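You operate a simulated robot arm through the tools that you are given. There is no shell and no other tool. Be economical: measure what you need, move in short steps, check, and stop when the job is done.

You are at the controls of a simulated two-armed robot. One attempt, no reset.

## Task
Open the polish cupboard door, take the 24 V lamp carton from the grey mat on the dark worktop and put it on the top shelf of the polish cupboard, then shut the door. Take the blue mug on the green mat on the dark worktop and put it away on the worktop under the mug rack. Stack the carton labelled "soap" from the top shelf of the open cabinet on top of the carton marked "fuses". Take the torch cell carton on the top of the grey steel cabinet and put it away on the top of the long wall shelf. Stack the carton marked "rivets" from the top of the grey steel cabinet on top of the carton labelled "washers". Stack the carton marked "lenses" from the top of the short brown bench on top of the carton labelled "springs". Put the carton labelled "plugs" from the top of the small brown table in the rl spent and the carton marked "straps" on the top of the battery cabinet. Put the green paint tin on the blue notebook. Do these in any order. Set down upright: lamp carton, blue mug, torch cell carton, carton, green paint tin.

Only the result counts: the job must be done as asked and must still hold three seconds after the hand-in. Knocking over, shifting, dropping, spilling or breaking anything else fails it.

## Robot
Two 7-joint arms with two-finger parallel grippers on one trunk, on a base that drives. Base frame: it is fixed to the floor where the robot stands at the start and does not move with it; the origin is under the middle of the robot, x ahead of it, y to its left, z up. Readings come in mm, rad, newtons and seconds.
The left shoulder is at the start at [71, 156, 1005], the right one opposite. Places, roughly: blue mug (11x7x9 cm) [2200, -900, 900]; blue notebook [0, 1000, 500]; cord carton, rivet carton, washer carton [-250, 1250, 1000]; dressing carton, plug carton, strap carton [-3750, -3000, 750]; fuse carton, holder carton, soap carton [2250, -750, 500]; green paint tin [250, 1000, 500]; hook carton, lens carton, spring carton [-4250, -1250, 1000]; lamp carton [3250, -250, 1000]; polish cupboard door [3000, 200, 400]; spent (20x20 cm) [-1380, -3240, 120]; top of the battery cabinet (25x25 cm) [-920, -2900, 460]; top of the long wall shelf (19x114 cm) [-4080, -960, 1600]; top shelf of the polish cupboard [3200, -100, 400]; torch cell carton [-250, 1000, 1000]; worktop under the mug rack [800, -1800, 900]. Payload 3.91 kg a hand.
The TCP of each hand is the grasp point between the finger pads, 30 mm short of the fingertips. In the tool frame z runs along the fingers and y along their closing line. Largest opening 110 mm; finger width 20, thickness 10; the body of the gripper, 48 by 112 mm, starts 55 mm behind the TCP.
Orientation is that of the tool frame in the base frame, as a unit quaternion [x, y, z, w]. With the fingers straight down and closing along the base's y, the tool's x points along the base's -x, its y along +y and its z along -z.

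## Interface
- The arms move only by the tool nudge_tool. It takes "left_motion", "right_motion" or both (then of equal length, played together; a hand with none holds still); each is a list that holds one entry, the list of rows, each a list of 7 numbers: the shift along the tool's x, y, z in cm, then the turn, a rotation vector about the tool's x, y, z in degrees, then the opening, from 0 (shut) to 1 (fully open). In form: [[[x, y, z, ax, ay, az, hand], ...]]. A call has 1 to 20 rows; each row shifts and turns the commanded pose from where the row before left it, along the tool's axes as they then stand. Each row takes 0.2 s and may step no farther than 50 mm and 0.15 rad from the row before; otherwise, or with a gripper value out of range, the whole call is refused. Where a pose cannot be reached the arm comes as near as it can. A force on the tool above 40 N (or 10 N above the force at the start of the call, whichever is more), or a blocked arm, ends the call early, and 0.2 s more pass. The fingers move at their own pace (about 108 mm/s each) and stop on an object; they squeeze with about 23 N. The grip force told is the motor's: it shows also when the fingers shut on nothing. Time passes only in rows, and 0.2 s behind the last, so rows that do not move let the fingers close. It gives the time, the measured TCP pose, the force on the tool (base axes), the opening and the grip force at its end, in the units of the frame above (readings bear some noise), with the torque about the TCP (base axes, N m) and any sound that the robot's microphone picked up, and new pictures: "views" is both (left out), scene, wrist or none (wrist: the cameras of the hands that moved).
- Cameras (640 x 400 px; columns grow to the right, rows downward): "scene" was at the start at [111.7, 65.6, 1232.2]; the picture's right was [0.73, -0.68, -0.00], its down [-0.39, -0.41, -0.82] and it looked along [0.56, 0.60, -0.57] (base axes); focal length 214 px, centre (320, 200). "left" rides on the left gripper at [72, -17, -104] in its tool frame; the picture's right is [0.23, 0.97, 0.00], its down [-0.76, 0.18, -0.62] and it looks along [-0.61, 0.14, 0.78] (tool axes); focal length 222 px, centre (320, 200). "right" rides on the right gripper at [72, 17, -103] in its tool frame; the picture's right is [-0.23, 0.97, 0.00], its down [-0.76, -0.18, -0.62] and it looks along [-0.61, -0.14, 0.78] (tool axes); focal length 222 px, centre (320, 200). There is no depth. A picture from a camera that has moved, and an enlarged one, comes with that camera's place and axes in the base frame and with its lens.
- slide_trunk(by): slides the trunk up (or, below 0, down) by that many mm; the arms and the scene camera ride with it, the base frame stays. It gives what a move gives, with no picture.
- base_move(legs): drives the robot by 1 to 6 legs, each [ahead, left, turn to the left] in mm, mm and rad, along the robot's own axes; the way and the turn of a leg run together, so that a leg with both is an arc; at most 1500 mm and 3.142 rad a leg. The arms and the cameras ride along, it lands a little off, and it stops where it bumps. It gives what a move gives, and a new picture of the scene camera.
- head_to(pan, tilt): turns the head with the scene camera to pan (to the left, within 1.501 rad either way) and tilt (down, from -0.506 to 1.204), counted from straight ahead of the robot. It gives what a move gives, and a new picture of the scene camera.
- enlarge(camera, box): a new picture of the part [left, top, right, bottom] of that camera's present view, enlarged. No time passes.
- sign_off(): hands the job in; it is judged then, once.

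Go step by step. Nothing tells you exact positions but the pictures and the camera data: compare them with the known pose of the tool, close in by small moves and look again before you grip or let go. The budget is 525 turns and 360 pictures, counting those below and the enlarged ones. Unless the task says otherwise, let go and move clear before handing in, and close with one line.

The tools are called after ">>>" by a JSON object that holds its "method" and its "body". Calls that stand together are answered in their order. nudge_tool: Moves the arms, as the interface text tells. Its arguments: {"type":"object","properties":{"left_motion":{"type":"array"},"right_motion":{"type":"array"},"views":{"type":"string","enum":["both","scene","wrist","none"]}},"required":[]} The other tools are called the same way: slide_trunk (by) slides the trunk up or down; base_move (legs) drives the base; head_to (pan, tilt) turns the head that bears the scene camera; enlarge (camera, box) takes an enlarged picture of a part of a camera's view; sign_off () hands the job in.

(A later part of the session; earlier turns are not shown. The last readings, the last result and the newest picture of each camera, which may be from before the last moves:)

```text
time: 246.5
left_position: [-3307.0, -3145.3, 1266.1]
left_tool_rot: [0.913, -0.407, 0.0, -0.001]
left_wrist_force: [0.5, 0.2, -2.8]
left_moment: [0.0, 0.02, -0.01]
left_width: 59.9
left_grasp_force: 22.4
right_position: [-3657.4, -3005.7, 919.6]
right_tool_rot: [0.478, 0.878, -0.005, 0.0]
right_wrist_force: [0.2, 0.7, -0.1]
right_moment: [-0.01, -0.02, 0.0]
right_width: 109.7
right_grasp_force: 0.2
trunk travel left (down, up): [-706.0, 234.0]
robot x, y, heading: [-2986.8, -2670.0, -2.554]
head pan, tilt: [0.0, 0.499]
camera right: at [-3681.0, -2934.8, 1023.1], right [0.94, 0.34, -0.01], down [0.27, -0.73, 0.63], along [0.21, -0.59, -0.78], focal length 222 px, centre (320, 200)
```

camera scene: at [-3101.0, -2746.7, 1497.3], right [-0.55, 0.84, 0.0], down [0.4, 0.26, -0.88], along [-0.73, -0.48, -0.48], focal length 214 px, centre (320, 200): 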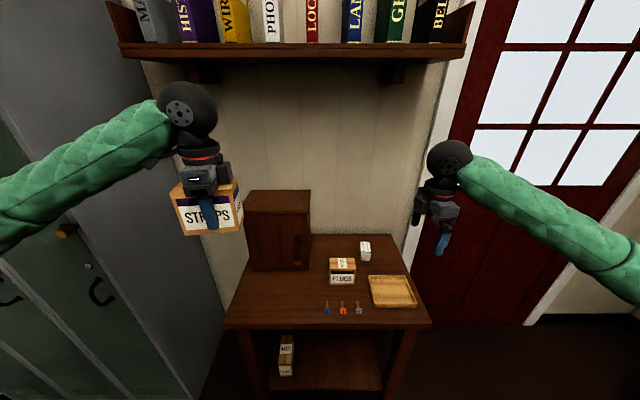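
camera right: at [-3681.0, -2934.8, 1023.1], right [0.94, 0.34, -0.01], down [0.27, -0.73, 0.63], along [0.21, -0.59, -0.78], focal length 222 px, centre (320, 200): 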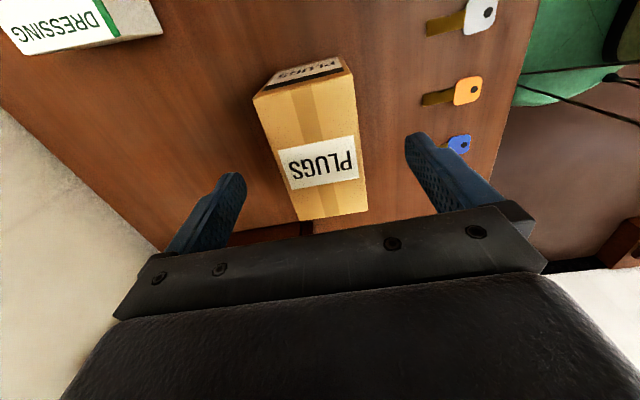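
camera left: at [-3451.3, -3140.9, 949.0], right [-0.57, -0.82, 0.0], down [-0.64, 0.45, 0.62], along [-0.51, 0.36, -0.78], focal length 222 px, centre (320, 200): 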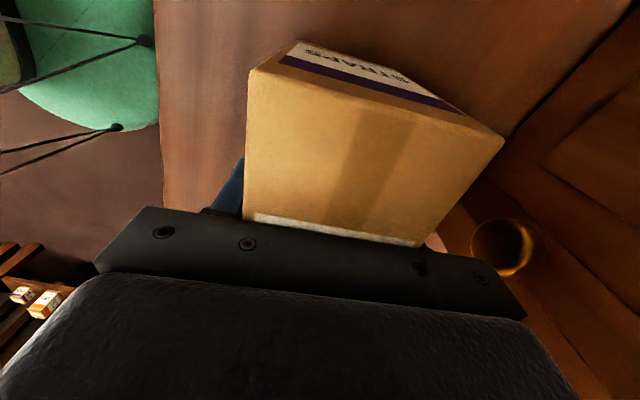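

>>> {"method": "nudge_tool", "body": {"right_motion": [[[0, -0.3, 2, 0, 0, 0, 1], [0, 0, 2, 0, 0, 0, 1], [0, 0, 2, 0, 0, 0, 1], [0, 0, 1, 0, 0, 0, 1], [0, 0, 0, 0, 0, 0, 1]]], "views": "wrist"}}

```text
time: 247.7
left_position: [-3307.9, -3144.8, 1266.3]
left_tool_rot: [0.913, -0.407, 0.001, -0.001]
left_wrist_force: [-0.2, -0.3, -2.9]
left_moment: [-0.01, -0.01, -0.01]
left_width: 60.0
left_grasp_force: 22.9
right_position: [-3660.0, -3007.5, 850.5]
right_tool_rot: [0.478, 0.878, -0.005, -0.001]
right_wrist_force: [-0.2, 0.1, 0.1]
right_moment: [-0.01, 0.01, 0.01]
right_width: 109.9
right_grasp_force: 0.0
trunk travel left (down, up): [-706.0, 234.0]
robot x, y, heading: [-2982.7, -2667.1, -2.563]
head pan, tilt: [0.0, 0.499]
camera right: at [-3683.2, -2936.8, 952.9], right [0.94, 0.34, -0.01], down [0.27, -0.73, 0.63], along [0.21, -0.59, -0.78], focal length 222 px, centre (320, 200)
```

right: 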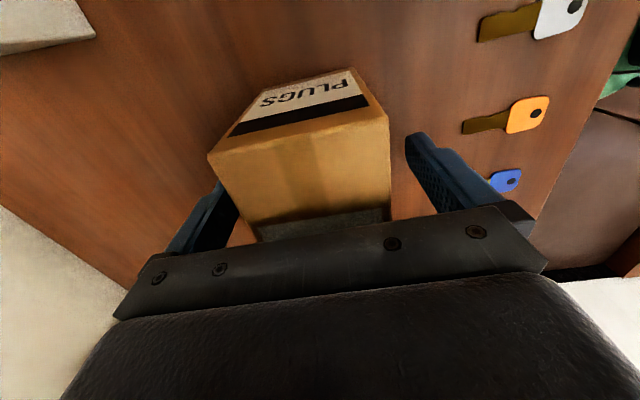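

>>> {"method": "nudge_tool", "body": {"right_motion": [[[0, -0.4, 0.6, 0, 0, 0, 1], [0, 0, 0.6, 0, 0, 0, 1], [0, 0, 0, 0, 0, 0, 0], [0, 0, 0, 0, 0, 0, 0], [0, 0, 0, 0, 0, 0, 0], [0, 0, 0, 0, 0, 0, 0], [0, 0, -0.5, 0, 0, 0, 0], [0, 0, -1, 0, 0, 0, 0], [0, 0, -2, 0, 0, 0, 0], [0, 0, -4, 0, 0, 0, 0], [0, 0, -4, 0, 0, 0, 0], [0, 0, -4, 0, 0, 0, 0], [0, 0, -4, 0, 0, 0, 0], [0, 0, -4, 0, 0, 0, 0], [0, 0, 0, 0, 0, 0, 0]]], "views": "both"}}

```text
time: 250.9
left_position: [-3308.3, -3145.1, 1266.8]
left_tool_rot: [0.914, -0.406, 0.001, 0.0]
left_wrist_force: [1.0, 0.7, -2.3]
left_moment: [0.0, 0.04, 0.02]
left_width: 59.9
left_grasp_force: 23.0
right_position: [-3661.0, -3008.6, 1073.9]
right_tool_rot: [0.479, 0.878, -0.003, 0.0]
right_wrist_force: [-0.3, -0.7, -2.1]
right_moment: [0.0, -0.01, -0.01]
right_width: 58.0
right_grasp_force: 23.0
trunk travel left (down, up): [-706.0, 234.0]
robot x, y, heading: [-2984.1, -2671.6, -2.563]
head pan, tilt: [0.0, 0.499]
camera scene: at [-3102.2, -2746.1, 1497.2], right [-0.55, 0.84, 0.0], down [0.4, 0.26, -0.88], along [-0.73, -0.48, -0.48], focal length 214 px, centre (320, 200)
camera right: at [-3685.3, -2937.5, 1176.7], right [0.94, 0.34, -0.01], down [0.27, -0.73, 0.63], along [0.21, -0.59, -0.78], focal length 222 px, centre (320, 200)
```

scene: 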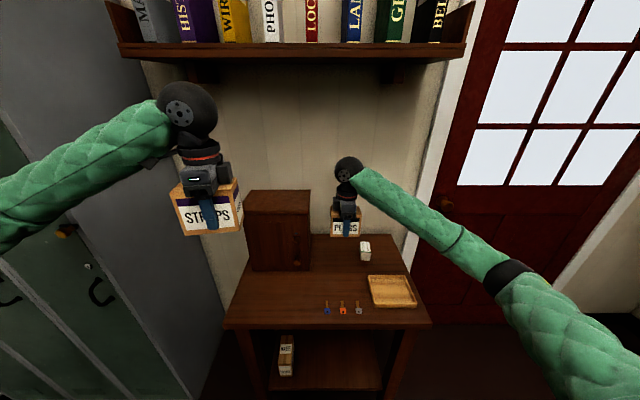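
right: 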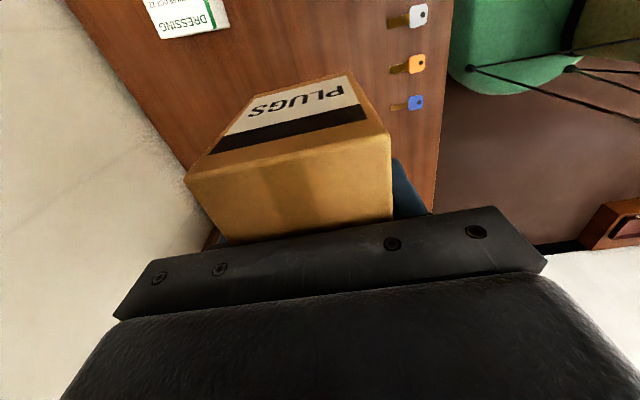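

Both cartons are held. I raise the right hand, back out to the aisle, and face the battery cabinet side.

>>> {"method": "nudge_tool", "body": {"right_motion": [[[0, 3, -4, 0, 0, 0, 0], [0, 3, -4, 0, 0, 0, 0], [0, 3, -4, 0, 0, 0, 0], [0, 0, 0, 0, 0, 0, 0]]], "views": "none"}}

>>> {"method": "base_move", "body": {"legs": [[-1320, 0, 0], [0, 0, 1.56]]}}

>>> {"method": "head_to", "body": {"pan": 0, "tilt": 0.6}}

```text
time: 251.9
left_position: [-3308.1, -3145.5, 1266.3]
left_tool_rot: [0.913, -0.407, 0.0, -0.001]
left_wrist_force: [0.2, 0.0, -2.1]
left_moment: [0.03, -0.02, 0.02]
left_width: 59.9
left_grasp_force: 23.1
right_position: [-3584.1, -2960.4, 1190.8]
right_tool_rot: [0.478, 0.878, -0.004, 0.001]
right_wrist_force: [0.4, -0.6, -2.5]
right_moment: [0.06, -0.05, 0.01]
right_width: 57.8
right_grasp_force: 23.3
trunk travel left (down, up): [-706.0, 234.0]
robot x, y, heading: [-2984.5, -2670.9, -2.567]
head pan, tilt: [0.0, 0.499]
```

```text
time: 262.4
left_position: [-1388.2, -2245.1, 1266.5]
left_tool_rot: [0.927, 0.376, -0.001, -0.001]
left_wrist_force: [-0.1, 0.2, -1.8]
left_moment: [0.0, 0.03, 0.0]
left_width: 59.9
left_grasp_force: 23.2
right_position: [-1562.6, -2528.5, 1190.3]
right_tool_rot: [-0.302, 0.953, -0.002, 0.004]
right_wrist_force: [0.0, -0.5, -1.8]
right_moment: [0.0, 0.0, 0.0]
right_width: 58.0
right_grasp_force: 23.3
trunk travel left (down, up): [-706.0, 234.0]
robot x, y, heading: [-1878.0, -1937.5, -0.957]
head pan, tilt: [0.0, 0.499]
camera scene: at [-1793.4, -2054.7, 1497.3], right [-0.81, -0.58, 0.0], down [-0.28, 0.39, -0.88], along [0.51, -0.72, -0.48], focal length 214 px, centre (320, 200)
```

scene: 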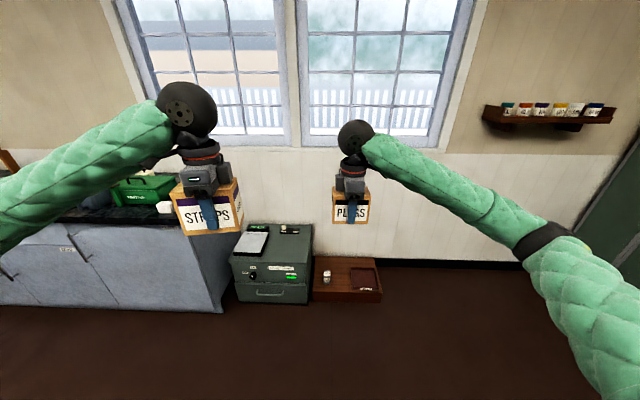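

```text
time: 263.1
left_position: [-1388.1, -2244.3, 1267.0]
left_tool_rot: [0.927, 0.376, 0.0, -0.001]
left_wrist_force: [-0.3, 0.0, -2.2]
left_moment: [0.02, 0.01, 0.02]
left_width: 59.9
left_grasp_force: 22.9
right_position: [-1561.9, -2529.7, 1190.7]
right_tool_rot: [-0.301, 0.953, -0.002, 0.004]
right_wrist_force: [0.1, 0.8, -2.7]
right_moment: [0.02, 0.05, -0.03]
right_width: 58.0
right_grasp_force: 22.6
trunk travel left (down, up): [-706.0, 234.0]
robot x, y, heading: [-1875.0, -1939.7, -0.953]
head pan, tilt: [0.0, 0.6]
camera scene: at [-1795.0, -2052.6, 1488.2], right [-0.81, -0.58, 0.0], down [-0.33, 0.46, -0.82], along [0.48, -0.67, -0.57], focal length 214 px, centre (320, 200)
```

scene: 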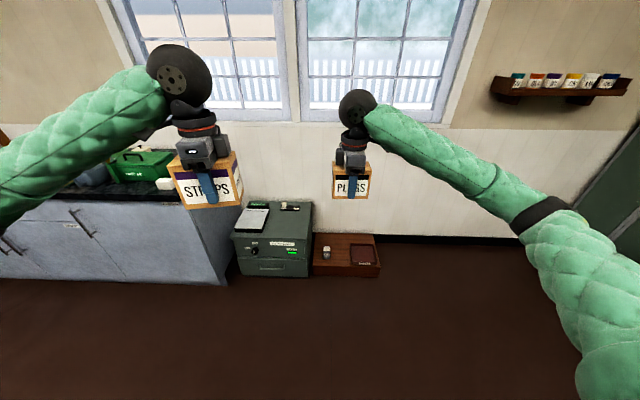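

>>> {"method": "enlarge", "body": {"camera": "scene", "box": [216, 190, 408, 310]}}

```text
3.33 times, centred on (312, 250) of scene
camera zoom: at [-1795.0, -2052.6, 1488.2], right [-0.81, -0.58, 0.0], down [-0.33, 0.46, -0.82], along [0.48, -0.67, -0.57], focal length 715 px, centre (347, 33)
```

zoom: 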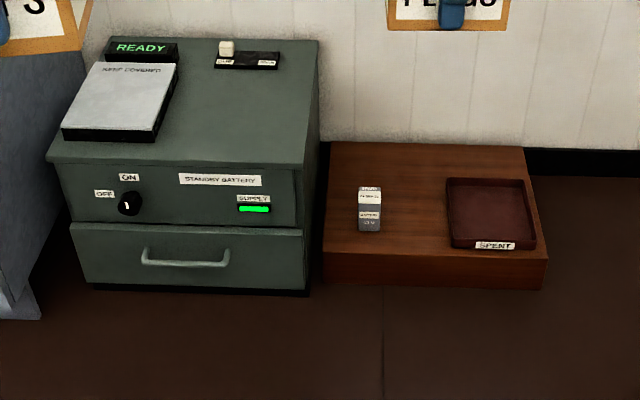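

The battery cabinet top has free space front right, and SPENT is the dark red tray beside it. I drive in and lower the trunk.

>>> {"method": "base_move", "body": {"legs": [[0, 0, -0.04], [590, 0, 0]]}}

>>> {"method": "slide_trunk", "body": {"by": -400}}

>>> {"method": "head_to", "body": {"pan": 0.1, "tilt": 0.9}}

```text
time: 266.8
left_position: [-1072.3, -2764.9, 1265.9]
left_tool_rot: [0.934, 0.358, 0.0, -0.001]
left_wrist_force: [-0.3, 0.6, -3.3]
left_moment: [-0.01, 0.0, 0.01]
left_width: 59.8
left_grasp_force: 23.2
right_position: [-1256.5, -3041.8, 1190.4]
right_tool_rot: [-0.284, 0.959, -0.002, 0.004]
right_wrist_force: [-0.3, 0.2, -2.5]
right_moment: [-0.04, 0.03, -0.01]
right_width: 58.0
right_grasp_force: 23.2
trunk travel left (down, up): [-706.0, 234.0]
robot x, y, heading: [-1548.5, -2440.0, -0.988]
head pan, tilt: [0.0, 0.6]
camera scene: at [-1471.5, -2557.4, 1488.2], right [-0.84, -0.55, 0.0], down [-0.31, 0.47, -0.82], along [0.45, -0.69, -0.57], focal length 214 px, centre (320, 200)
```

scene: 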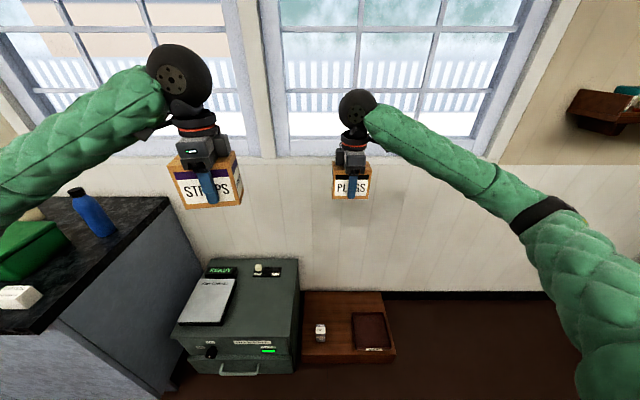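

```text
time: 270.7
left_position: [-1072.5, -2764.5, 866.9]
left_tool_rot: [0.934, 0.358, 0.0, -0.002]
left_wrist_force: [0.3, 1.1, -2.5]
left_moment: [0.02, 0.01, 0.01]
left_width: 60.1
left_grasp_force: 22.8
right_position: [-1257.1, -3042.0, 791.1]
right_tool_rot: [-0.285, 0.959, -0.003, 0.004]
right_wrist_force: [0.1, 0.7, -2.0]
right_moment: [-0.03, 0.0, -0.01]
right_width: 57.8
right_grasp_force: 23.4
trunk travel left (down, up): [-306.0, 634.0]
robot x, y, heading: [-1547.9, -2444.1, -0.988]
head pan, tilt: [0.0, 0.6]
```

```text
time: 271.5
left_position: [-1073.4, -2765.6, 866.9]
left_tool_rot: [0.934, 0.358, -0.001, 0.0]
left_wrist_force: [0.4, -0.1, -2.1]
left_moment: [-0.04, 0.01, -0.01]
left_width: 60.0
left_grasp_force: 22.7
right_position: [-1257.4, -3042.0, 790.8]
right_tool_rot: [-0.284, 0.959, -0.002, 0.003]
right_wrist_force: [-0.7, 0.0, -2.1]
right_moment: [-0.01, -0.01, 0.0]
right_width: 57.9
right_grasp_force: 23.1
trunk travel left (down, up): [-306.0, 634.0]
robot x, y, heading: [-1554.5, -2441.5, -0.988]
head pan, tilt: [0.099, 0.901]
camera scene: at [-1472.9, -2541.6, 1063.5], right [-0.78, -0.63, 0.0], down [-0.49, 0.61, -0.62], along [0.39, -0.48, -0.78], focal length 214 px, centre (320, 200)
```

scene: 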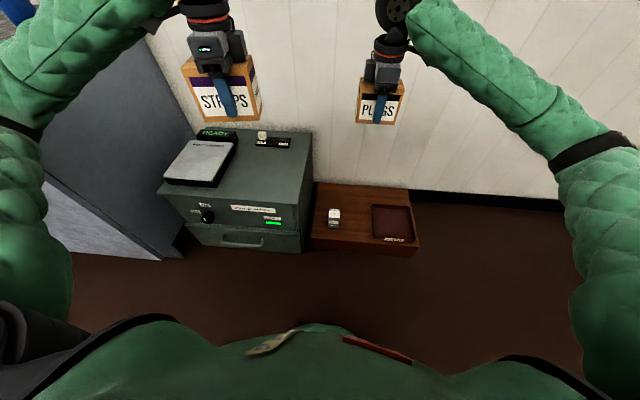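

>>> {"method": "head_to", "body": {"pan": 0.8, "tilt": 0.8}}

```text
time: 272.5
left_position: [-1074.4, -2764.7, 865.4]
left_tool_rot: [0.934, 0.358, 0.001, 0.0]
left_wrist_force: [0.1, 0.6, -3.3]
left_moment: [0.0, -0.02, -0.04]
left_width: 60.0
left_grasp_force: 23.3
right_position: [-1256.0, -3041.3, 790.5]
right_tool_rot: [-0.284, 0.959, -0.002, 0.003]
right_wrist_force: [0.0, 0.7, -1.8]
right_moment: [-0.01, 0.0, -0.01]
right_width: 58.0
right_grasp_force: 22.9
trunk travel left (down, up): [-306.0, 634.0]
robot x, y, heading: [-1547.7, -2442.9, -0.997]
head pan, tilt: [0.799, 0.799]
camera scene: at [-1441.2, -2498.3, 1071.3], right [-0.19, -0.98, 0.0], down [-0.7, 0.14, -0.7], along [0.68, -0.13, -0.72], focal length 214 px, centre (320, 200)
```

scene: 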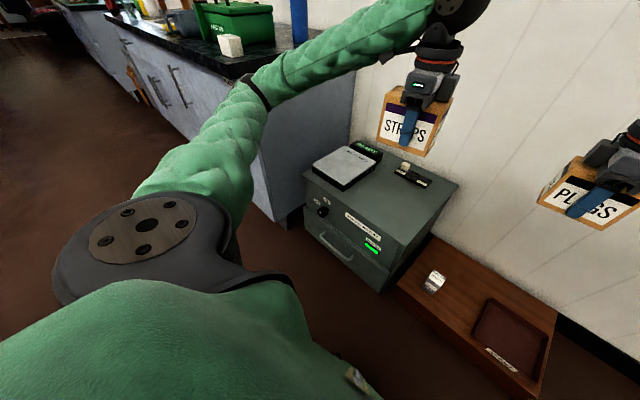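

>>> {"method": "base_move", "body": {"legs": [[0, -70, 0]]}}

>>> {"method": "head_to", "body": {"pan": 0.2, "tilt": 0.8}}

>>> {"method": "enlarge", "body": {"camera": "scene", "box": [160, 100, 400, 250]}}

```text
time: 273.6
left_position: [-1133.7, -2804.9, 866.5]
left_tool_rot: [0.934, 0.358, 0.001, -0.001]
left_wrist_force: [-0.5, -0.5, -2.8]
left_moment: [0.01, 0.02, -0.01]
left_width: 60.0
left_grasp_force: 22.9
right_position: [-1318.7, -3081.6, 789.8]
right_tool_rot: [-0.282, 0.959, -0.003, 0.004]
right_wrist_force: [-0.2, -0.2, -2.4]
right_moment: [0.0, -0.04, -0.02]
right_width: 58.0
right_grasp_force: 23.3
trunk travel left (down, up): [-306.0, 634.0]
robot x, y, heading: [-1612.1, -2480.6, -0.99]
head pan, tilt: [0.799, 0.799]
camera scene: at [-1501.4, -2537.8, 1071.4], right [-0.19, -0.98, 0.0], down [-0.7, 0.14, -0.7], along [0.68, -0.13, -0.72], focal length 214 px, centre (320, 200)
```

scene: 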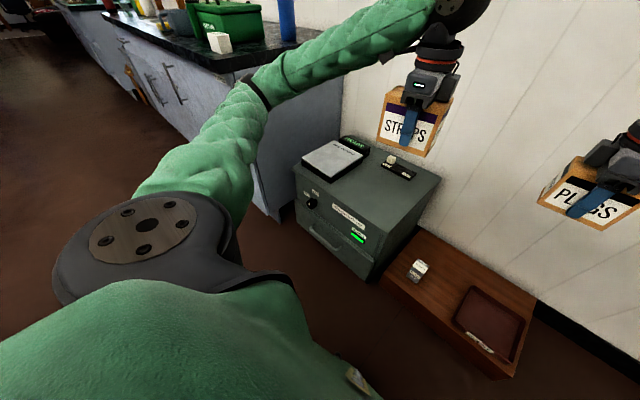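

```text
time: 274.6
left_position: [-1133.5, -2804.3, 865.9]
left_tool_rot: [0.934, 0.357, -0.001, -0.001]
left_wrist_force: [-1.0, 0.5, -3.1]
left_moment: [0.02, -0.01, 0.0]
left_width: 59.8
left_grasp_force: 22.8
right_position: [-1319.3, -3079.7, 789.1]
right_tool_rot: [-0.282, 0.959, -0.003, 0.003]
right_wrist_force: [0.7, 0.9, -2.2]
right_moment: [0.0, 0.0, -0.01]
right_width: 57.9
right_grasp_force: 23.3
trunk travel left (down, up): [-306.0, 634.0]
robot x, y, heading: [-1606.8, -2475.8, -0.997]
head pan, tilt: [0.201, 0.799]
camera scene: at [-1523.1, -2579.1, 1071.3], right [-0.71, -0.7, 0.0], down [-0.5, 0.51, -0.7], along [0.49, -0.5, -0.72], focal length 214 px, centre (320, 200)
```

scene: 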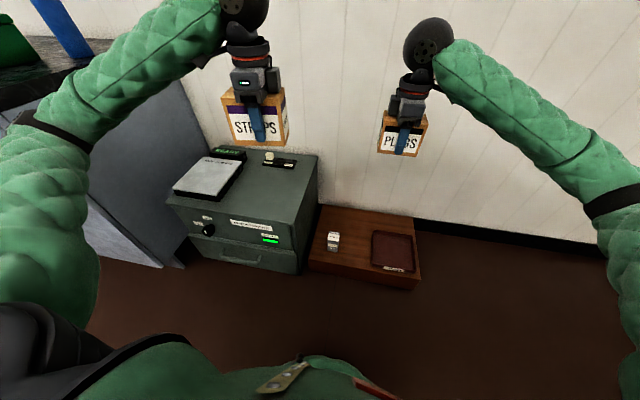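

```text
2.67 times, centred on (280, 175) of scene
camera zoom: at [-1523.1, -2579.1, 1071.3], right [-0.71, -0.7, 0.0], down [-0.5, 0.51, -0.7], along [0.49, -0.5, -0.72], focal length 572 px, centre (427, 267)
```

zoom: 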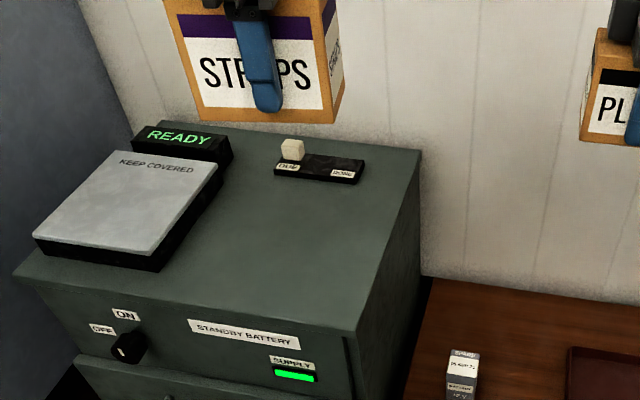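

>>> {"method": "nudge_tool", "body": {"left_motion": [[[1.97, 4.35, 0, 0, 0, 0, 0], [1.97, 4.35, 0, 0, 0, 0, 0], [1.97, 4.35, 0, 0, 0, 0, 0], [1.97, 4.35, 0, 0, 0, 0, 0], [1.97, 4.35, 0, 0, 0, 0, 0], [0, 0, 2, 0, 0, 8.5, 0], [0, 0, 4, 0, 0, 0, 0], [0, 0, 4, 0, 0, 0, 0], [0, 0, 4, 0, 0, 0, 0], [0, 0, 4, 0, 0, 0, 0], [0, 0, 4, 0, 0, 0, 0], [0, 0, 0, 0, 0, 0, 0]]]}}

>>> {"method": "enlarge", "body": {"camera": "scene", "box": [160, 100, 400, 250]}}

```text
time: 277.2
left_position: [-913.6, -2900.9, 644.8]
left_tool_rot: [0.958, 0.287, 0.0, -0.001]
left_wrist_force: [0.2, -0.3, -2.5]
left_moment: [0.02, 0.04, 0.0]
left_width: 60.1
left_grasp_force: 22.8
right_position: [-1317.8, -3081.0, 789.9]
right_tool_rot: [-0.282, 0.959, -0.002, 0.005]
right_wrist_force: [0.3, 0.0, -2.9]
right_moment: [-0.02, 0.01, 0.01]
right_width: 58.1
right_grasp_force: 23.2
trunk travel left (down, up): [-306.0, 634.0]
robot x, y, heading: [-1609.3, -2476.7, -0.992]
head pan, tilt: [0.201, 0.799]
camera scene: at [-1523.0, -2579.1, 1071.4], right [-0.71, -0.7, 0.0], down [-0.5, 0.51, -0.7], along [0.49, -0.5, -0.72], focal length 214 px, centre (320, 200)
camera left: at [-861.9, -2848.4, 748.5], right [0.73, -0.69, 0.0], down [-0.54, -0.57, 0.62], along [-0.43, -0.45, -0.78], focal length 222 px, centre (320, 200)
```

scene: 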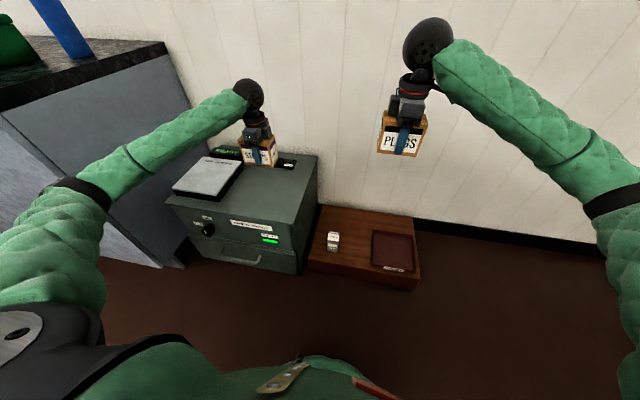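
left: 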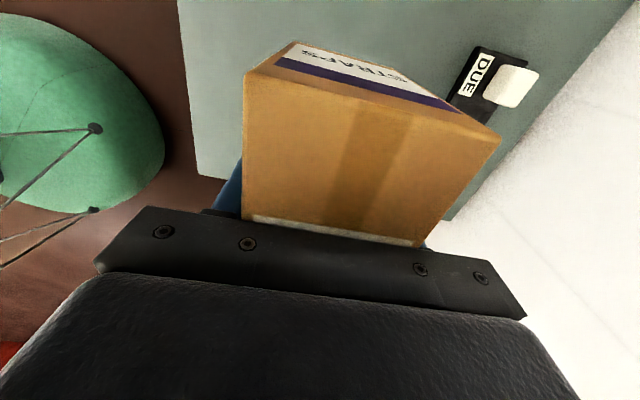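

```text
2.67 times, centred on (280, 175) of scene
camera zoom: at [-1523.0, -2579.1, 1071.4], right [-0.71, -0.7, 0.0], down [-0.5, 0.51, -0.7], along [0.49, -0.5, -0.72], focal length 572 px, centre (427, 267)
```

zoom: 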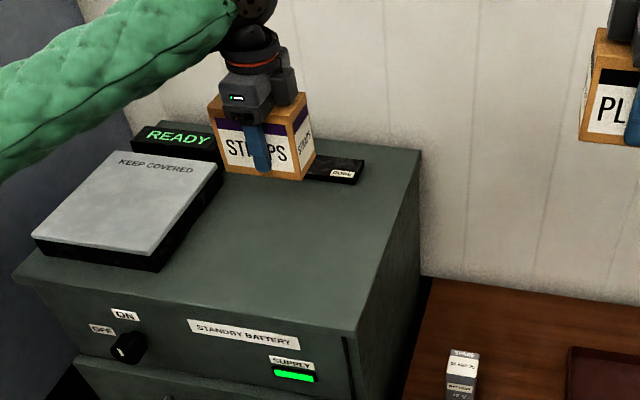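

>>> {"method": "nudge_tool", "body": {"left_motion": [[[0, 0, 3, 0, 0, 0, 0], [0, 0, 3, 0, 0, 0, 0], [0, 0, 3, 0, 0, 0, 0], [0, 0, 1, 0, 0, 0, 0], [0, 0, 0, 0, 0, 0, 0]]], "views": "none"}}

>>> {"method": "enlarge", "body": {"camera": "scene", "box": [160, 100, 400, 250]}}

```text
time: 278.4
left_position: [-913.9, -2897.7, 546.0]
left_tool_rot: [0.958, 0.288, 0.0, -0.001]
left_wrist_force: [0.0, -0.4, -2.3]
left_moment: [0.01, -0.03, 0.0]
left_width: 59.6
left_grasp_force: 23.0
right_position: [-1318.9, -3082.3, 790.0]
right_tool_rot: [-0.283, 0.959, -0.002, 0.003]
right_wrist_force: [-0.7, -0.1, -2.1]
right_moment: [0.0, -0.01, 0.02]
right_width: 57.9
right_grasp_force: 22.7
trunk travel left (down, up): [-306.0, 634.0]
robot x, y, heading: [-1606.6, -2477.2, -0.994]
head pan, tilt: [0.201, 0.799]
```

```text
2.67 times, centred on (280, 175) of scene
camera zoom: at [-1523.1, -2579.1, 1071.3], right [-0.71, -0.7, 0.0], down [-0.5, 0.51, -0.7], along [0.49, -0.5, -0.72], focal length 572 px, centre (427, 267)
```

zoom: 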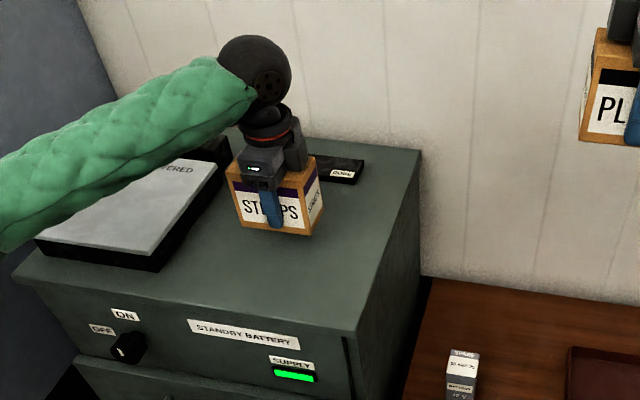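

>>> {"method": "nudge_tool", "body": {"left_motion": [[[0, 0, 1, 0, 0, 0, 0], [0, 0, 1, 0, 0, 0, 0], [0, 0, 1, 0, 0, 0, 0], [0, 0, 1, 0, 0, 0, 0], [0, 0, 0, 0, 0, 0, 0]]], "views": "none"}}

>>> {"method": "enlarge", "body": {"camera": "scene", "box": [220, 140, 316, 200]}}

```text
time: 279.6
left_position: [-914.6, -2899.9, 506.3]
left_tool_rot: [0.958, 0.287, 0.0, -0.001]
left_wrist_force: [-0.1, 0.6, -1.7]
left_moment: [-0.02, -0.01, -0.03]
left_width: 59.6
left_grasp_force: 23.1
right_position: [-1318.4, -3081.4, 790.8]
right_tool_rot: [-0.282, 0.959, -0.002, 0.004]
right_wrist_force: [0.2, 0.4, -2.5]
right_moment: [-0.02, 0.02, 0.01]
right_width: 57.9
right_grasp_force: 23.2
trunk travel left (down, up): [-306.0, 634.0]
robot x, y, heading: [-1609.6, -2477.9, -0.995]
head pan, tilt: [0.201, 0.799]
```

```text
6.67 times, centred on (268, 170) of scene
camera zoom: at [-1523.0, -2579.2, 1071.3], right [-0.71, -0.7, 0.0], down [-0.5, 0.51, -0.7], along [0.49, -0.5, -0.72], focal length 1430 px, centre (667, 400)
```

zoom: 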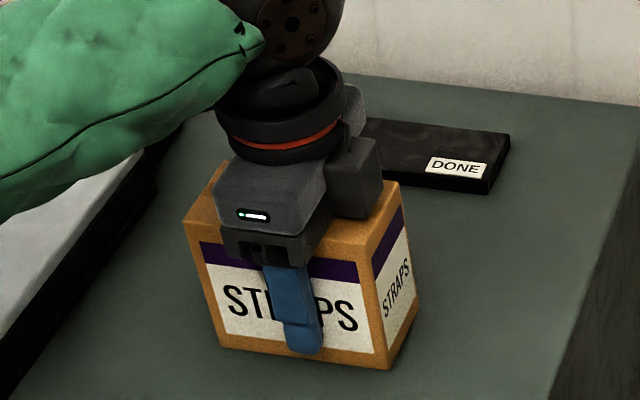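

>>> {"method": "nudge_tool", "body": {"left_motion": [[[0, 0, 1, 0, 0, 0, 0], [0, 0, 0.5, 0, 0, 0, 0], [0, 0, 0.5, 0, 0, 0, 0], [0, 0, 0, 0, 0, 0, 0]]], "views": "none"}}

>>> {"method": "enlarge", "body": {"camera": "scene", "box": [220, 140, 316, 200]}}

```text
time: 280.0
left_position: [-913.3, -2900.7, 504.5]
left_tool_rot: [0.958, 0.288, 0.0, 0.003]
left_wrist_force: [-4.1, 4.4, 24.7]
left_moment: [0.98, 0.41, -0.02]
left_width: 59.8
left_grasp_force: 23.0
right_position: [-1319.4, -3079.7, 791.0]
right_tool_rot: [-0.282, 0.959, -0.004, 0.004]
right_wrist_force: [0.0, 0.4, -2.5]
right_moment: [0.02, 0.01, -0.02]
right_width: 58.1
right_grasp_force: 23.0
trunk travel left (down, up): [-306.0, 634.0]
robot x, y, heading: [-1610.4, -2477.8, -0.993]
head pan, tilt: [0.201, 0.799]
stopped in row 2 (left hand): the force on the tool passed its limit at 46 N (the readings are from after the stop); the commanded pose is now the measured one
```

```text
6.67 times, centred on (268, 170) of scene
camera zoom: at [-1524.5, -2578.4, 1071.9], right [-0.71, -0.7, 0.0], down [-0.5, 0.51, -0.7], along [0.49, -0.5, -0.72], focal length 1430 px, centre (667, 400)
```

zoom: 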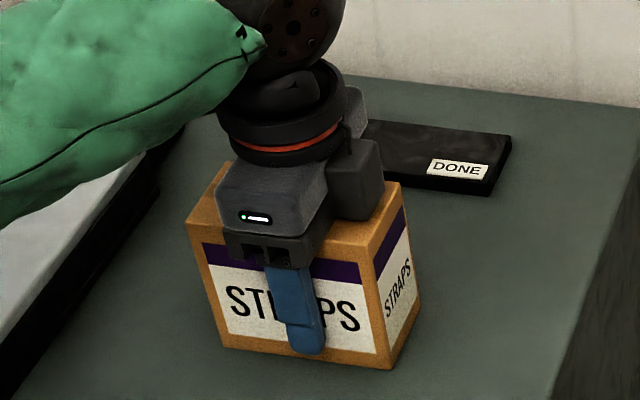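

>>> {"method": "nudge_tool", "body": {"left_motion": [[[0, 0, -0.15, 0, 0, 0, 0], [0, 0, 0, 0, 0, 0, 1], [0, 0, 0, 0, 0, 0, 1], [0, 0, -1, 0, 0, 0, 1], [0, 0, -2, 0, 0, 0, 1], [0, 0, -4, 0, 0, 0, 1], [0, 0, -4, 0, 0, 0, 1], [0, 0, -4, 0, 0, 0, 1], [0, 0, -4, 0, 0, 0, 1], [0, 0, 0, 0, 0, 0, 1]]], "views": "scene"}}

>>> {"method": "enlarge", "body": {"camera": "scene", "box": [160, 120, 400, 270]}}

```text
time: 282.2
left_position: [-913.8, -2901.6, 692.9]
left_tool_rot: [0.958, 0.288, 0.001, 0.003]
left_wrist_force: [0.0, 0.1, -0.4]
left_moment: [0.0, -0.01, 0.01]
left_width: 109.8
left_grasp_force: 0.1
right_position: [-1318.4, -3080.6, 790.8]
right_tool_rot: [-0.283, 0.959, -0.003, 0.003]
right_wrist_force: [-0.1, -0.2, -3.2]
right_moment: [0.01, 0.01, 0.02]
right_width: 58.1
right_grasp_force: 22.9
trunk travel left (down, up): [-306.0, 634.0]
robot x, y, heading: [-1608.1, -2481.8, -0.997]
head pan, tilt: [0.201, 0.799]
camera scene: at [-1523.2, -2579.0, 1071.3], right [-0.71, -0.7, 0.0], down [-0.5, 0.51, -0.7], along [0.49, -0.5, -0.72], focal length 214 px, centre (320, 200)
```

scene: 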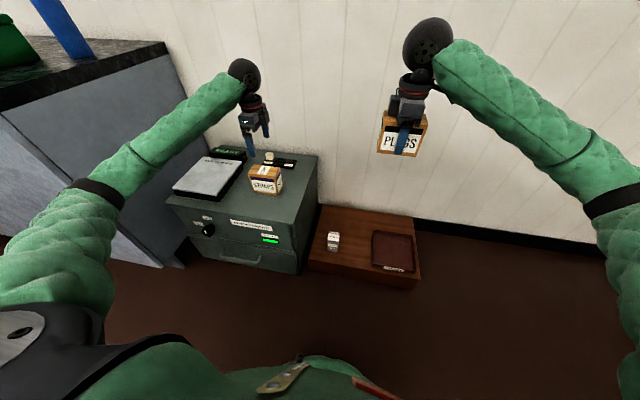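

```text
2.67 times, centred on (280, 195) of scene
camera zoom: at [-1523.2, -2579.0, 1071.3], right [-0.71, -0.7, 0.0], down [-0.5, 0.51, -0.7], along [0.49, -0.5, -0.72], focal length 572 px, centre (427, 213)
```

zoom: 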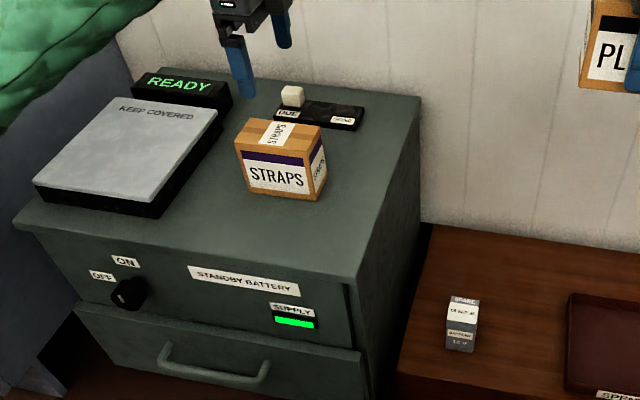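

STRAPS stands on the battery cabinet. I pull the left hand clear, lower the trunk, and go for the SPENT tray.

>>> {"method": "nudge_tool", "body": {"left_motion": [[[0, -3, -3, 0, 0, 0, 1], [0, -3, -3, 0, 0, 0, 1], [0, -3, -3, 0, 0, 0, 1], [0, -4, -2, 0, 0, 0, 1], [-1, -4, -1, 0, 0, 0, 1], [-1, -4, 0, 0, 0, 0, 1], [-1, -4, 0, 0, 0, 0, 1], [-1, -3, 0, 0, 0, 0, 1], [0, 0, 0, 0, 0, 0, 1]]], "views": "none"}}

>>> {"method": "slide_trunk", "body": {"by": -280}}

>>> {"method": "nudge_tool", "body": {"right_motion": [[[3.4, -1.5, 0, 0, 0, 0, 0], [3.4, -1.5, 0, 0, 0, 0, 0], [3.4, -1.5, 0, 0, 0, 0, 0], [0, -2, 2, 0, 0, 0, 0], [0, -2, 2, 0, 0, 0, 0], [0, 0, 0, 0, 0, 0, 0]]]}}

```text
time: 284.2
left_position: [-1102.6, -2688.3, 811.8]
left_tool_rot: [0.958, 0.288, 0.0, 0.003]
left_wrist_force: [0.3, -0.1, 0.1]
left_moment: [0.0, -0.04, -0.01]
left_width: 110.1
left_grasp_force: 0.0
right_position: [-1318.8, -3081.7, 790.8]
right_tool_rot: [-0.283, 0.959, -0.003, 0.004]
right_wrist_force: [-0.2, 0.5, -2.2]
right_moment: [-0.01, 0.0, 0.03]
right_width: 57.8
right_grasp_force: 23.2
trunk travel left (down, up): [-306.0, 634.0]
robot x, y, heading: [-1608.0, -2479.3, -0.991]
head pan, tilt: [0.201, 0.799]
```

```text
time: 287.1
left_position: [-1102.8, -2687.3, 532.0]
left_tool_rot: [0.958, 0.287, -0.001, 0.002]
left_wrist_force: [0.1, -0.1, -0.1]
left_moment: [0.01, -0.02, 0.0]
left_width: 109.8
left_grasp_force: 0.0
right_position: [-1318.4, -3081.5, 510.8]
right_tool_rot: [-0.284, 0.959, -0.004, 0.004]
right_wrist_force: [0.0, 0.1, -1.8]
right_moment: [-0.01, 0.03, 0.0]
right_width: 57.9
right_grasp_force: 23.2
trunk travel left (down, up): [-26.0, 914.0]
robot x, y, heading: [-1605.0, -2480.2, -0.991]
head pan, tilt: [0.201, 0.799]
```

```text
time: 288.4
left_position: [-1101.5, -2687.7, 530.5]
left_tool_rot: [0.958, 0.287, 0.0, 0.002]
left_wrist_force: [-0.3, 1.0, 0.4]
left_moment: [0.0, 0.03, 0.06]
left_width: 110.1
left_grasp_force: 0.0
right_position: [-1357.7, -3207.2, 468.8]
right_tool_rot: [-0.283, 0.959, -0.003, 0.004]
right_wrist_force: [-1.4, 0.6, -2.4]
right_moment: [0.0, 0.06, 0.02]
right_width: 57.7
right_grasp_force: 23.2
trunk travel left (down, up): [-26.0, 914.0]
robot x, y, heading: [-1607.9, -2480.5, -0.993]
head pan, tilt: [0.201, 0.799]
camera scene: at [-1523.4, -2578.8, 791.4], right [-0.71, -0.7, 0.0], down [-0.5, 0.51, -0.7], along [0.49, -0.5, -0.72], focal length 214 px, centre (320, 200)
camera right: at [-1428.1, -3231.9, 573.0], right [-0.34, 0.94, -0.01], down [0.73, 0.27, 0.63], along [0.59, 0.21, -0.78], focal length 222 px, centre (320, 200)
```

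scene: 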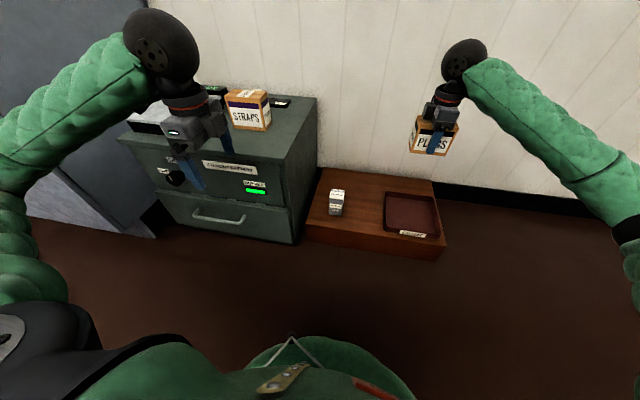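
right: 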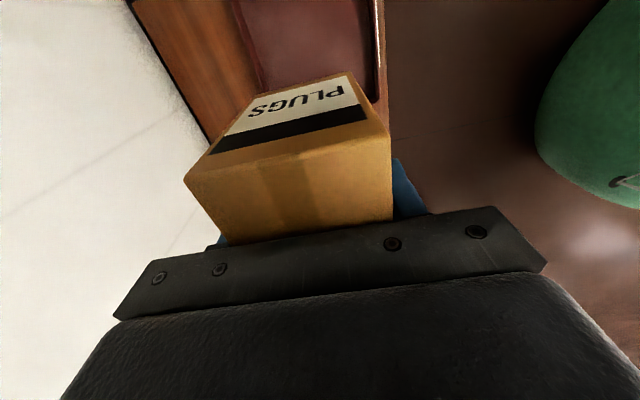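

>>> {"method": "nudge_tool", "body": {"right_motion": [[[2.45, -0.7, 0, 0, 0, 0, 0], [2.45, -0.7, 0, 0, 0, 0, 0], [0, 0, 4, 0, 0, 0, 0], [0, 0, 4, 0, 0, 0, 0], [0, 0, 4, 0, 0, 0, 0], [0, 0, 4, 0, 0, 0, 0], [0, 0, 4, 0, 0, 0, 0], [0, 0, 0, 0, 0, 0, 0]]]}}

>>> {"method": "enlarge", "body": {"camera": "scene", "box": [320, 130, 480, 230]}}

```text
time: 290.2
left_position: [-1103.6, -2687.7, 531.5]
left_tool_rot: [0.958, 0.286, -0.001, 0.002]
left_wrist_force: [-0.8, -0.2, -0.2]
left_moment: [0.0, 0.03, -0.01]
left_width: 110.1
left_grasp_force: 0.1
right_position: [-1391.5, -3246.6, 267.6]
right_tool_rot: [-0.283, 0.959, -0.004, 0.004]
right_wrist_force: [0.3, 0.5, -3.7]
right_moment: [-0.03, 0.0, 0.03]
right_width: 57.7
right_grasp_force: 23.4
trunk travel left (down, up): [-26.0, 914.0]
robot x, y, heading: [-1609.6, -2477.2, -0.995]
head pan, tilt: [0.201, 0.799]
camera scene: at [-1523.4, -2578.8, 791.4], right [-0.71, -0.7, 0.0], down [-0.5, 0.51, -0.7], along [0.49, -0.5, -0.72], focal length 214 px, centre (320, 200)
camera right: at [-1460.1, -3271.3, 371.3], right [-0.34, 0.94, -0.01], down [0.73, 0.27, 0.63], along [0.59, 0.21, -0.78], focal length 222 px, centre (320, 200)
```

scene: 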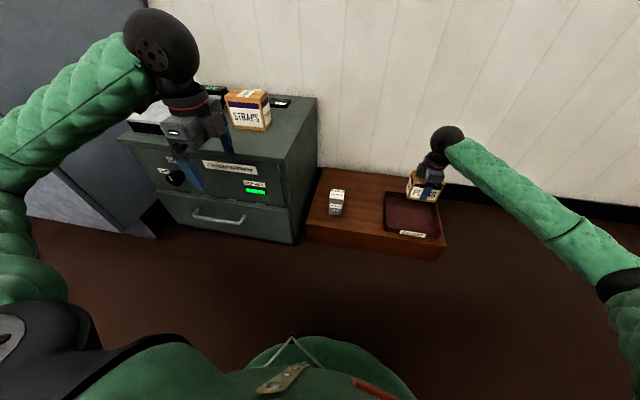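
right: 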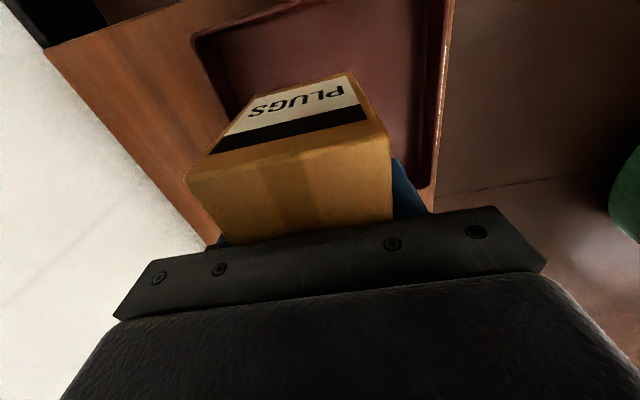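

```text
4.00 times, centred on (400, 180) of scene
camera zoom: at [-1523.4, -2578.8, 791.4], right [-0.71, -0.7, 0.0], down [-0.5, 0.51, -0.7], along [0.49, -0.5, -0.72], focal length 858 px, centre (0, 280)
```

zoom: 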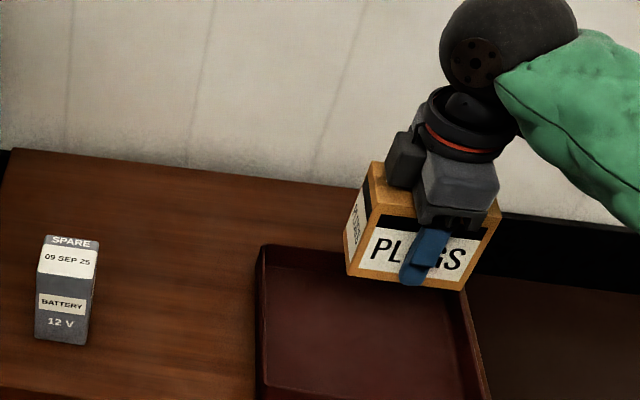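

>>> {"method": "nudge_tool", "body": {"right_motion": [[[0, 0, 3, 0, 0, 0, 0], [0, 0, 3, 0, 0, 0, 0], [0, 0, 2, 0, 0, 0, 0], [0, 0, 0, 0, 0, 0, 0]]], "views": "none"}}

>>> {"method": "enlarge", "body": {"camera": "scene", "box": [340, 160, 468, 240]}}

```text
time: 291.2
left_position: [-1103.5, -2687.4, 532.2]
left_tool_rot: [0.958, 0.287, -0.001, 0.002]
left_wrist_force: [0.1, 0.3, 0.2]
left_moment: [-0.01, 0.03, -0.05]
left_width: 109.9
left_grasp_force: 0.0
right_position: [-1389.1, -3247.7, 187.7]
right_tool_rot: [-0.282, 0.959, -0.003, 0.004]
right_wrist_force: [-1.1, -1.0, -2.6]
right_moment: [-0.02, -0.02, 0.01]
right_width: 57.9
right_grasp_force: 22.8
trunk travel left (down, up): [-26.0, 914.0]
robot x, y, heading: [-1608.6, -2481.7, -0.986]
head pan, tilt: [0.201, 0.799]
```

```text
5.00 times, centred on (404, 200) of scene
camera zoom: at [-1523.4, -2578.8, 791.4], right [-0.71, -0.7, 0.0], down [-0.5, 0.51, -0.7], along [0.49, -0.5, -0.72], focal length 1072 px, centre (-100, 200)
```

zoom: 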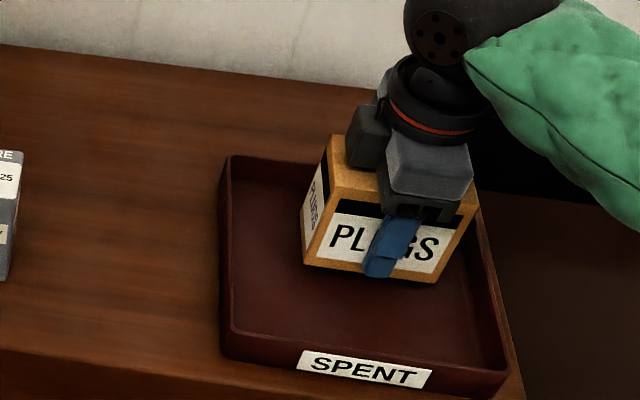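

>>> {"method": "nudge_tool", "body": {"right_motion": [[[-1.5, 0.5, 1, 0, 0, 0, 0], [0, 0, 1, 0, 0, 0, 0], [0, 0, 0, 0, 0, 0, 0]]], "views": "none"}}

>>> {"method": "nudge_tool", "body": {"right_motion": [[[0, 0, 0.5, 0, 0, 0, 0], [0, 0, 0.5, 0, 0, 0, 0], [0, 0, 0, 0, 0, 0, 0]]], "views": "none"}}

>>> {"method": "enlarge", "body": {"camera": "scene", "box": [340, 160, 468, 240]}}

```text
time: 292.1
left_position: [-1102.5, -2688.3, 531.9]
left_tool_rot: [0.958, 0.287, 0.0, 0.001]
left_wrist_force: [0.3, -0.9, 0.3]
left_moment: [-0.03, -0.01, 0.01]
left_width: 109.9
left_grasp_force: 0.1
right_position: [-1377.4, -3235.3, 168.9]
right_tool_rot: [-0.284, 0.959, -0.004, 0.004]
right_wrist_force: [-1.0, 0.2, -2.6]
right_moment: [0.01, 0.0, 0.0]
right_width: 58.0
right_grasp_force: 22.6
trunk travel left (down, up): [-26.0, 914.0]
robot x, y, heading: [-1607.0, -2482.8, -0.991]
head pan, tilt: [0.201, 0.799]
```

```text
time: 292.9
left_position: [-1101.3, -2687.6, 533.1]
left_tool_rot: [0.958, 0.287, 0.001, 0.002]
left_wrist_force: [-0.1, -0.6, -0.1]
left_moment: [-0.01, -0.02, -0.03]
left_width: 109.8
left_grasp_force: 0.0
right_position: [-1378.2, -3234.1, 161.0]
right_tool_rot: [-0.283, 0.959, -0.004, 0.004]
right_wrist_force: [-6.1, 8.8, 9.2]
right_moment: [0.37, 0.26, 0.03]
right_width: 57.6
right_grasp_force: 22.9
trunk travel left (down, up): [-26.0, 914.0]
robot x, y, heading: [-1608.5, -2482.6, -0.994]
head pan, tilt: [0.201, 0.799]
```

```text
5.00 times, centred on (404, 200) of scene
camera zoom: at [-1523.7, -2577.8, 791.8], right [-0.71, -0.7, 0.0], down [-0.5, 0.51, -0.7], along [0.49, -0.5, -0.72], focal length 1072 px, centre (-100, 200)
```

zoom: 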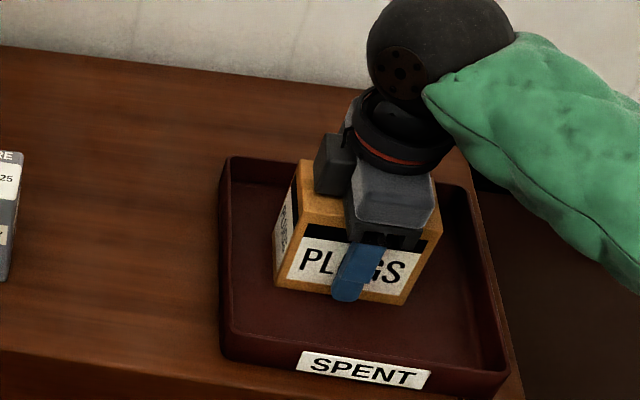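

>>> {"method": "nudge_tool", "body": {"right_motion": [[[0, 0, -0.1, 0, 0, 0, 0], [0, 0, 0, 0, 0, 0, 0.8], [0, 0, 0, 0, 0, 0, 0.8], [0, 0, -1, 0, 0, 0, 0.8], [0, 0, -2, 0, 0, 0, 0.8], [0, 0, -4, 0, 0, 0, 0.8], [0, 0, -4, 0, 0, 0, 0.8], [0, 0, -4, 0, 0, 0, 0.8], [0, 0, -4, 0, 0, 0, 0.8], [0, 0, -4, 0, 0, 0, 1], [0, 0, -4, 0, 0, 0, 1], [0, 0, 0, 0, 0, 0, 1]]], "views": "scene"}}

>>> {"method": "enlarge", "body": {"camera": "scene", "box": [220, 80, 476, 240]}}

```text
time: 295.4
left_position: [-1102.5, -2688.2, 532.4]
left_tool_rot: [0.958, 0.286, 0.0, 0.003]
left_wrist_force: [0.2, 0.3, -0.3]
left_moment: [0.03, -0.02, 0.01]
left_width: 109.9
left_grasp_force: 0.0
right_position: [-1381.8, -3233.7, 430.3]
right_tool_rot: [-0.283, 0.959, -0.004, 0.004]
right_wrist_force: [0.1, 0.3, 0.2]
right_moment: [0.01, 0.0, 0.0]
right_width: 109.9
right_grasp_force: 0.1
trunk travel left (down, up): [-26.0, 914.0]
robot x, y, heading: [-1608.5, -2480.0, -0.992]
head pan, tilt: [0.201, 0.799]
camera scene: at [-1523.4, -2578.6, 791.4], right [-0.71, -0.7, 0.0], down [-0.5, 0.51, -0.7], along [0.49, -0.5, -0.72], focal length 214 px, centre (320, 200)
```

scene: 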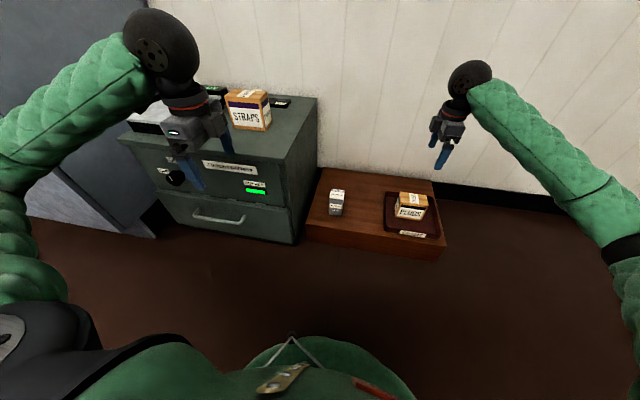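

```text
2.50 times, centred on (348, 160) of scene
camera zoom: at [-1523.4, -2578.6, 791.4], right [-0.71, -0.7, 0.0], down [-0.5, 0.51, -0.7], along [0.49, -0.5, -0.72], focal length 536 px, centre (250, 300)
```

zoom: 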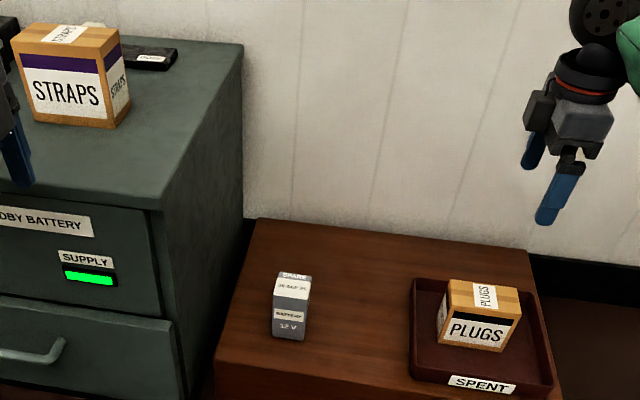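

PLUGS is in SPENT and STRAPS is done. I raise the trunk, back into the aisle and drive along to the dark worktop.

>>> {"method": "slide_trunk", "body": {"by": 400}}

>>> {"method": "base_move", "body": {"legs": [[-720, 0, 0], [0, 1500, 0], [0, 1500, 0], [0, 900, 0]]}}

>>> {"method": "head_to", "body": {"pan": 0, "tilt": 0.35}}

```text
time: 299.3
left_position: [-1103.1, -2688.1, 932.1]
left_tool_rot: [0.958, 0.287, -0.001, 0.002]
left_wrist_force: [0.0, 0.0, 0.7]
left_moment: [-0.03, 0.02, -0.02]
left_width: 110.0
left_grasp_force: 0.1
right_position: [-1380.8, -3233.5, 829.4]
right_tool_rot: [-0.283, 0.959, -0.004, 0.004]
right_wrist_force: [0.8, -0.2, -0.9]
right_moment: [0.02, 0.01, -0.03]
right_width: 110.1
right_grasp_force: 0.1
trunk travel left (down, up): [-426.0, 514.0]
robot x, y, heading: [-1607.7, -2479.7, -0.991]
head pan, tilt: [0.201, 0.799]
```

```text
time: 321.6
left_position: [1796.7, -41.9, 932.1]
left_tool_rot: [0.963, 0.269, 0.0, 0.002]
left_wrist_force: [0.1, 0.5, 0.0]
left_moment: [0.04, -0.01, 0.06]
left_width: 109.9
left_grasp_force: 0.1
right_position: [1498.3, -576.5, 830.4]
right_tool_rot: [-0.264, 0.964, -0.004, 0.003]
right_wrist_force: [-0.3, 0.1, 0.9]
right_moment: [-0.04, -0.02, 0.01]
right_width: 110.0
right_grasp_force: 0.1
trunk travel left (down, up): [-426.0, 514.0]
robot x, y, heading: [1300.2, 182.3, -1.024]
head pan, tilt: [0.201, 0.799]
camera scene: at [1380.9, 83.7, 1191.4], right [-0.74, -0.68, 0.0], down [-0.48, 0.53, -0.7], along [0.47, -0.51, -0.72], focal length 214 px, centre (320, 200)
```

scene: 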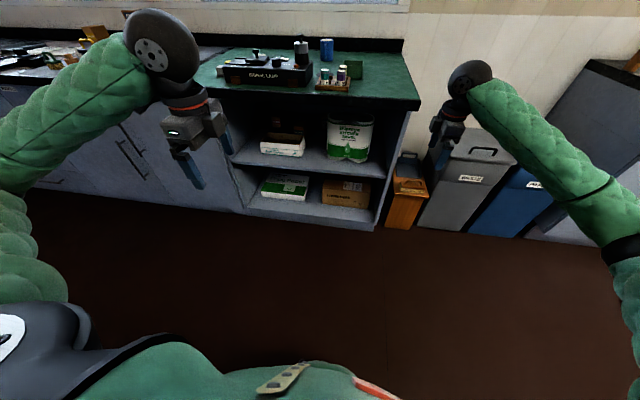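

```text
time: 322.4
left_position: [1797.5, -42.4, 932.0]
left_tool_rot: [0.963, 0.269, 0.0, 0.002]
left_wrist_force: [-0.2, 0.9, 0.2]
left_moment: [0.0, 0.02, 0.02]
left_width: 110.1
left_grasp_force: 0.1
right_position: [1498.2, -576.2, 831.2]
right_tool_rot: [-0.264, 0.965, -0.003, 0.004]
right_wrist_force: [0.3, 0.5, -0.5]
right_moment: [0.02, -0.06, -0.01]
right_width: 110.0
right_grasp_force: 0.0
trunk travel left (down, up): [-426.0, 514.0]
robot x, y, heading: [1297.7, 182.8, -1.024]
head pan, tilt: [0.0, 0.351]
camera scene: at [1374.0, 63.1, 1230.9], right [-0.86, -0.52, 0.0], down [-0.18, 0.3, -0.94], along [0.48, -0.8, -0.34], focal length 214 px, centre (320, 200)
```

scene: 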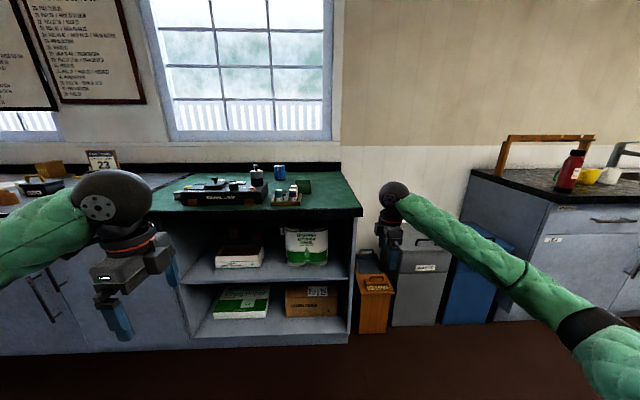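

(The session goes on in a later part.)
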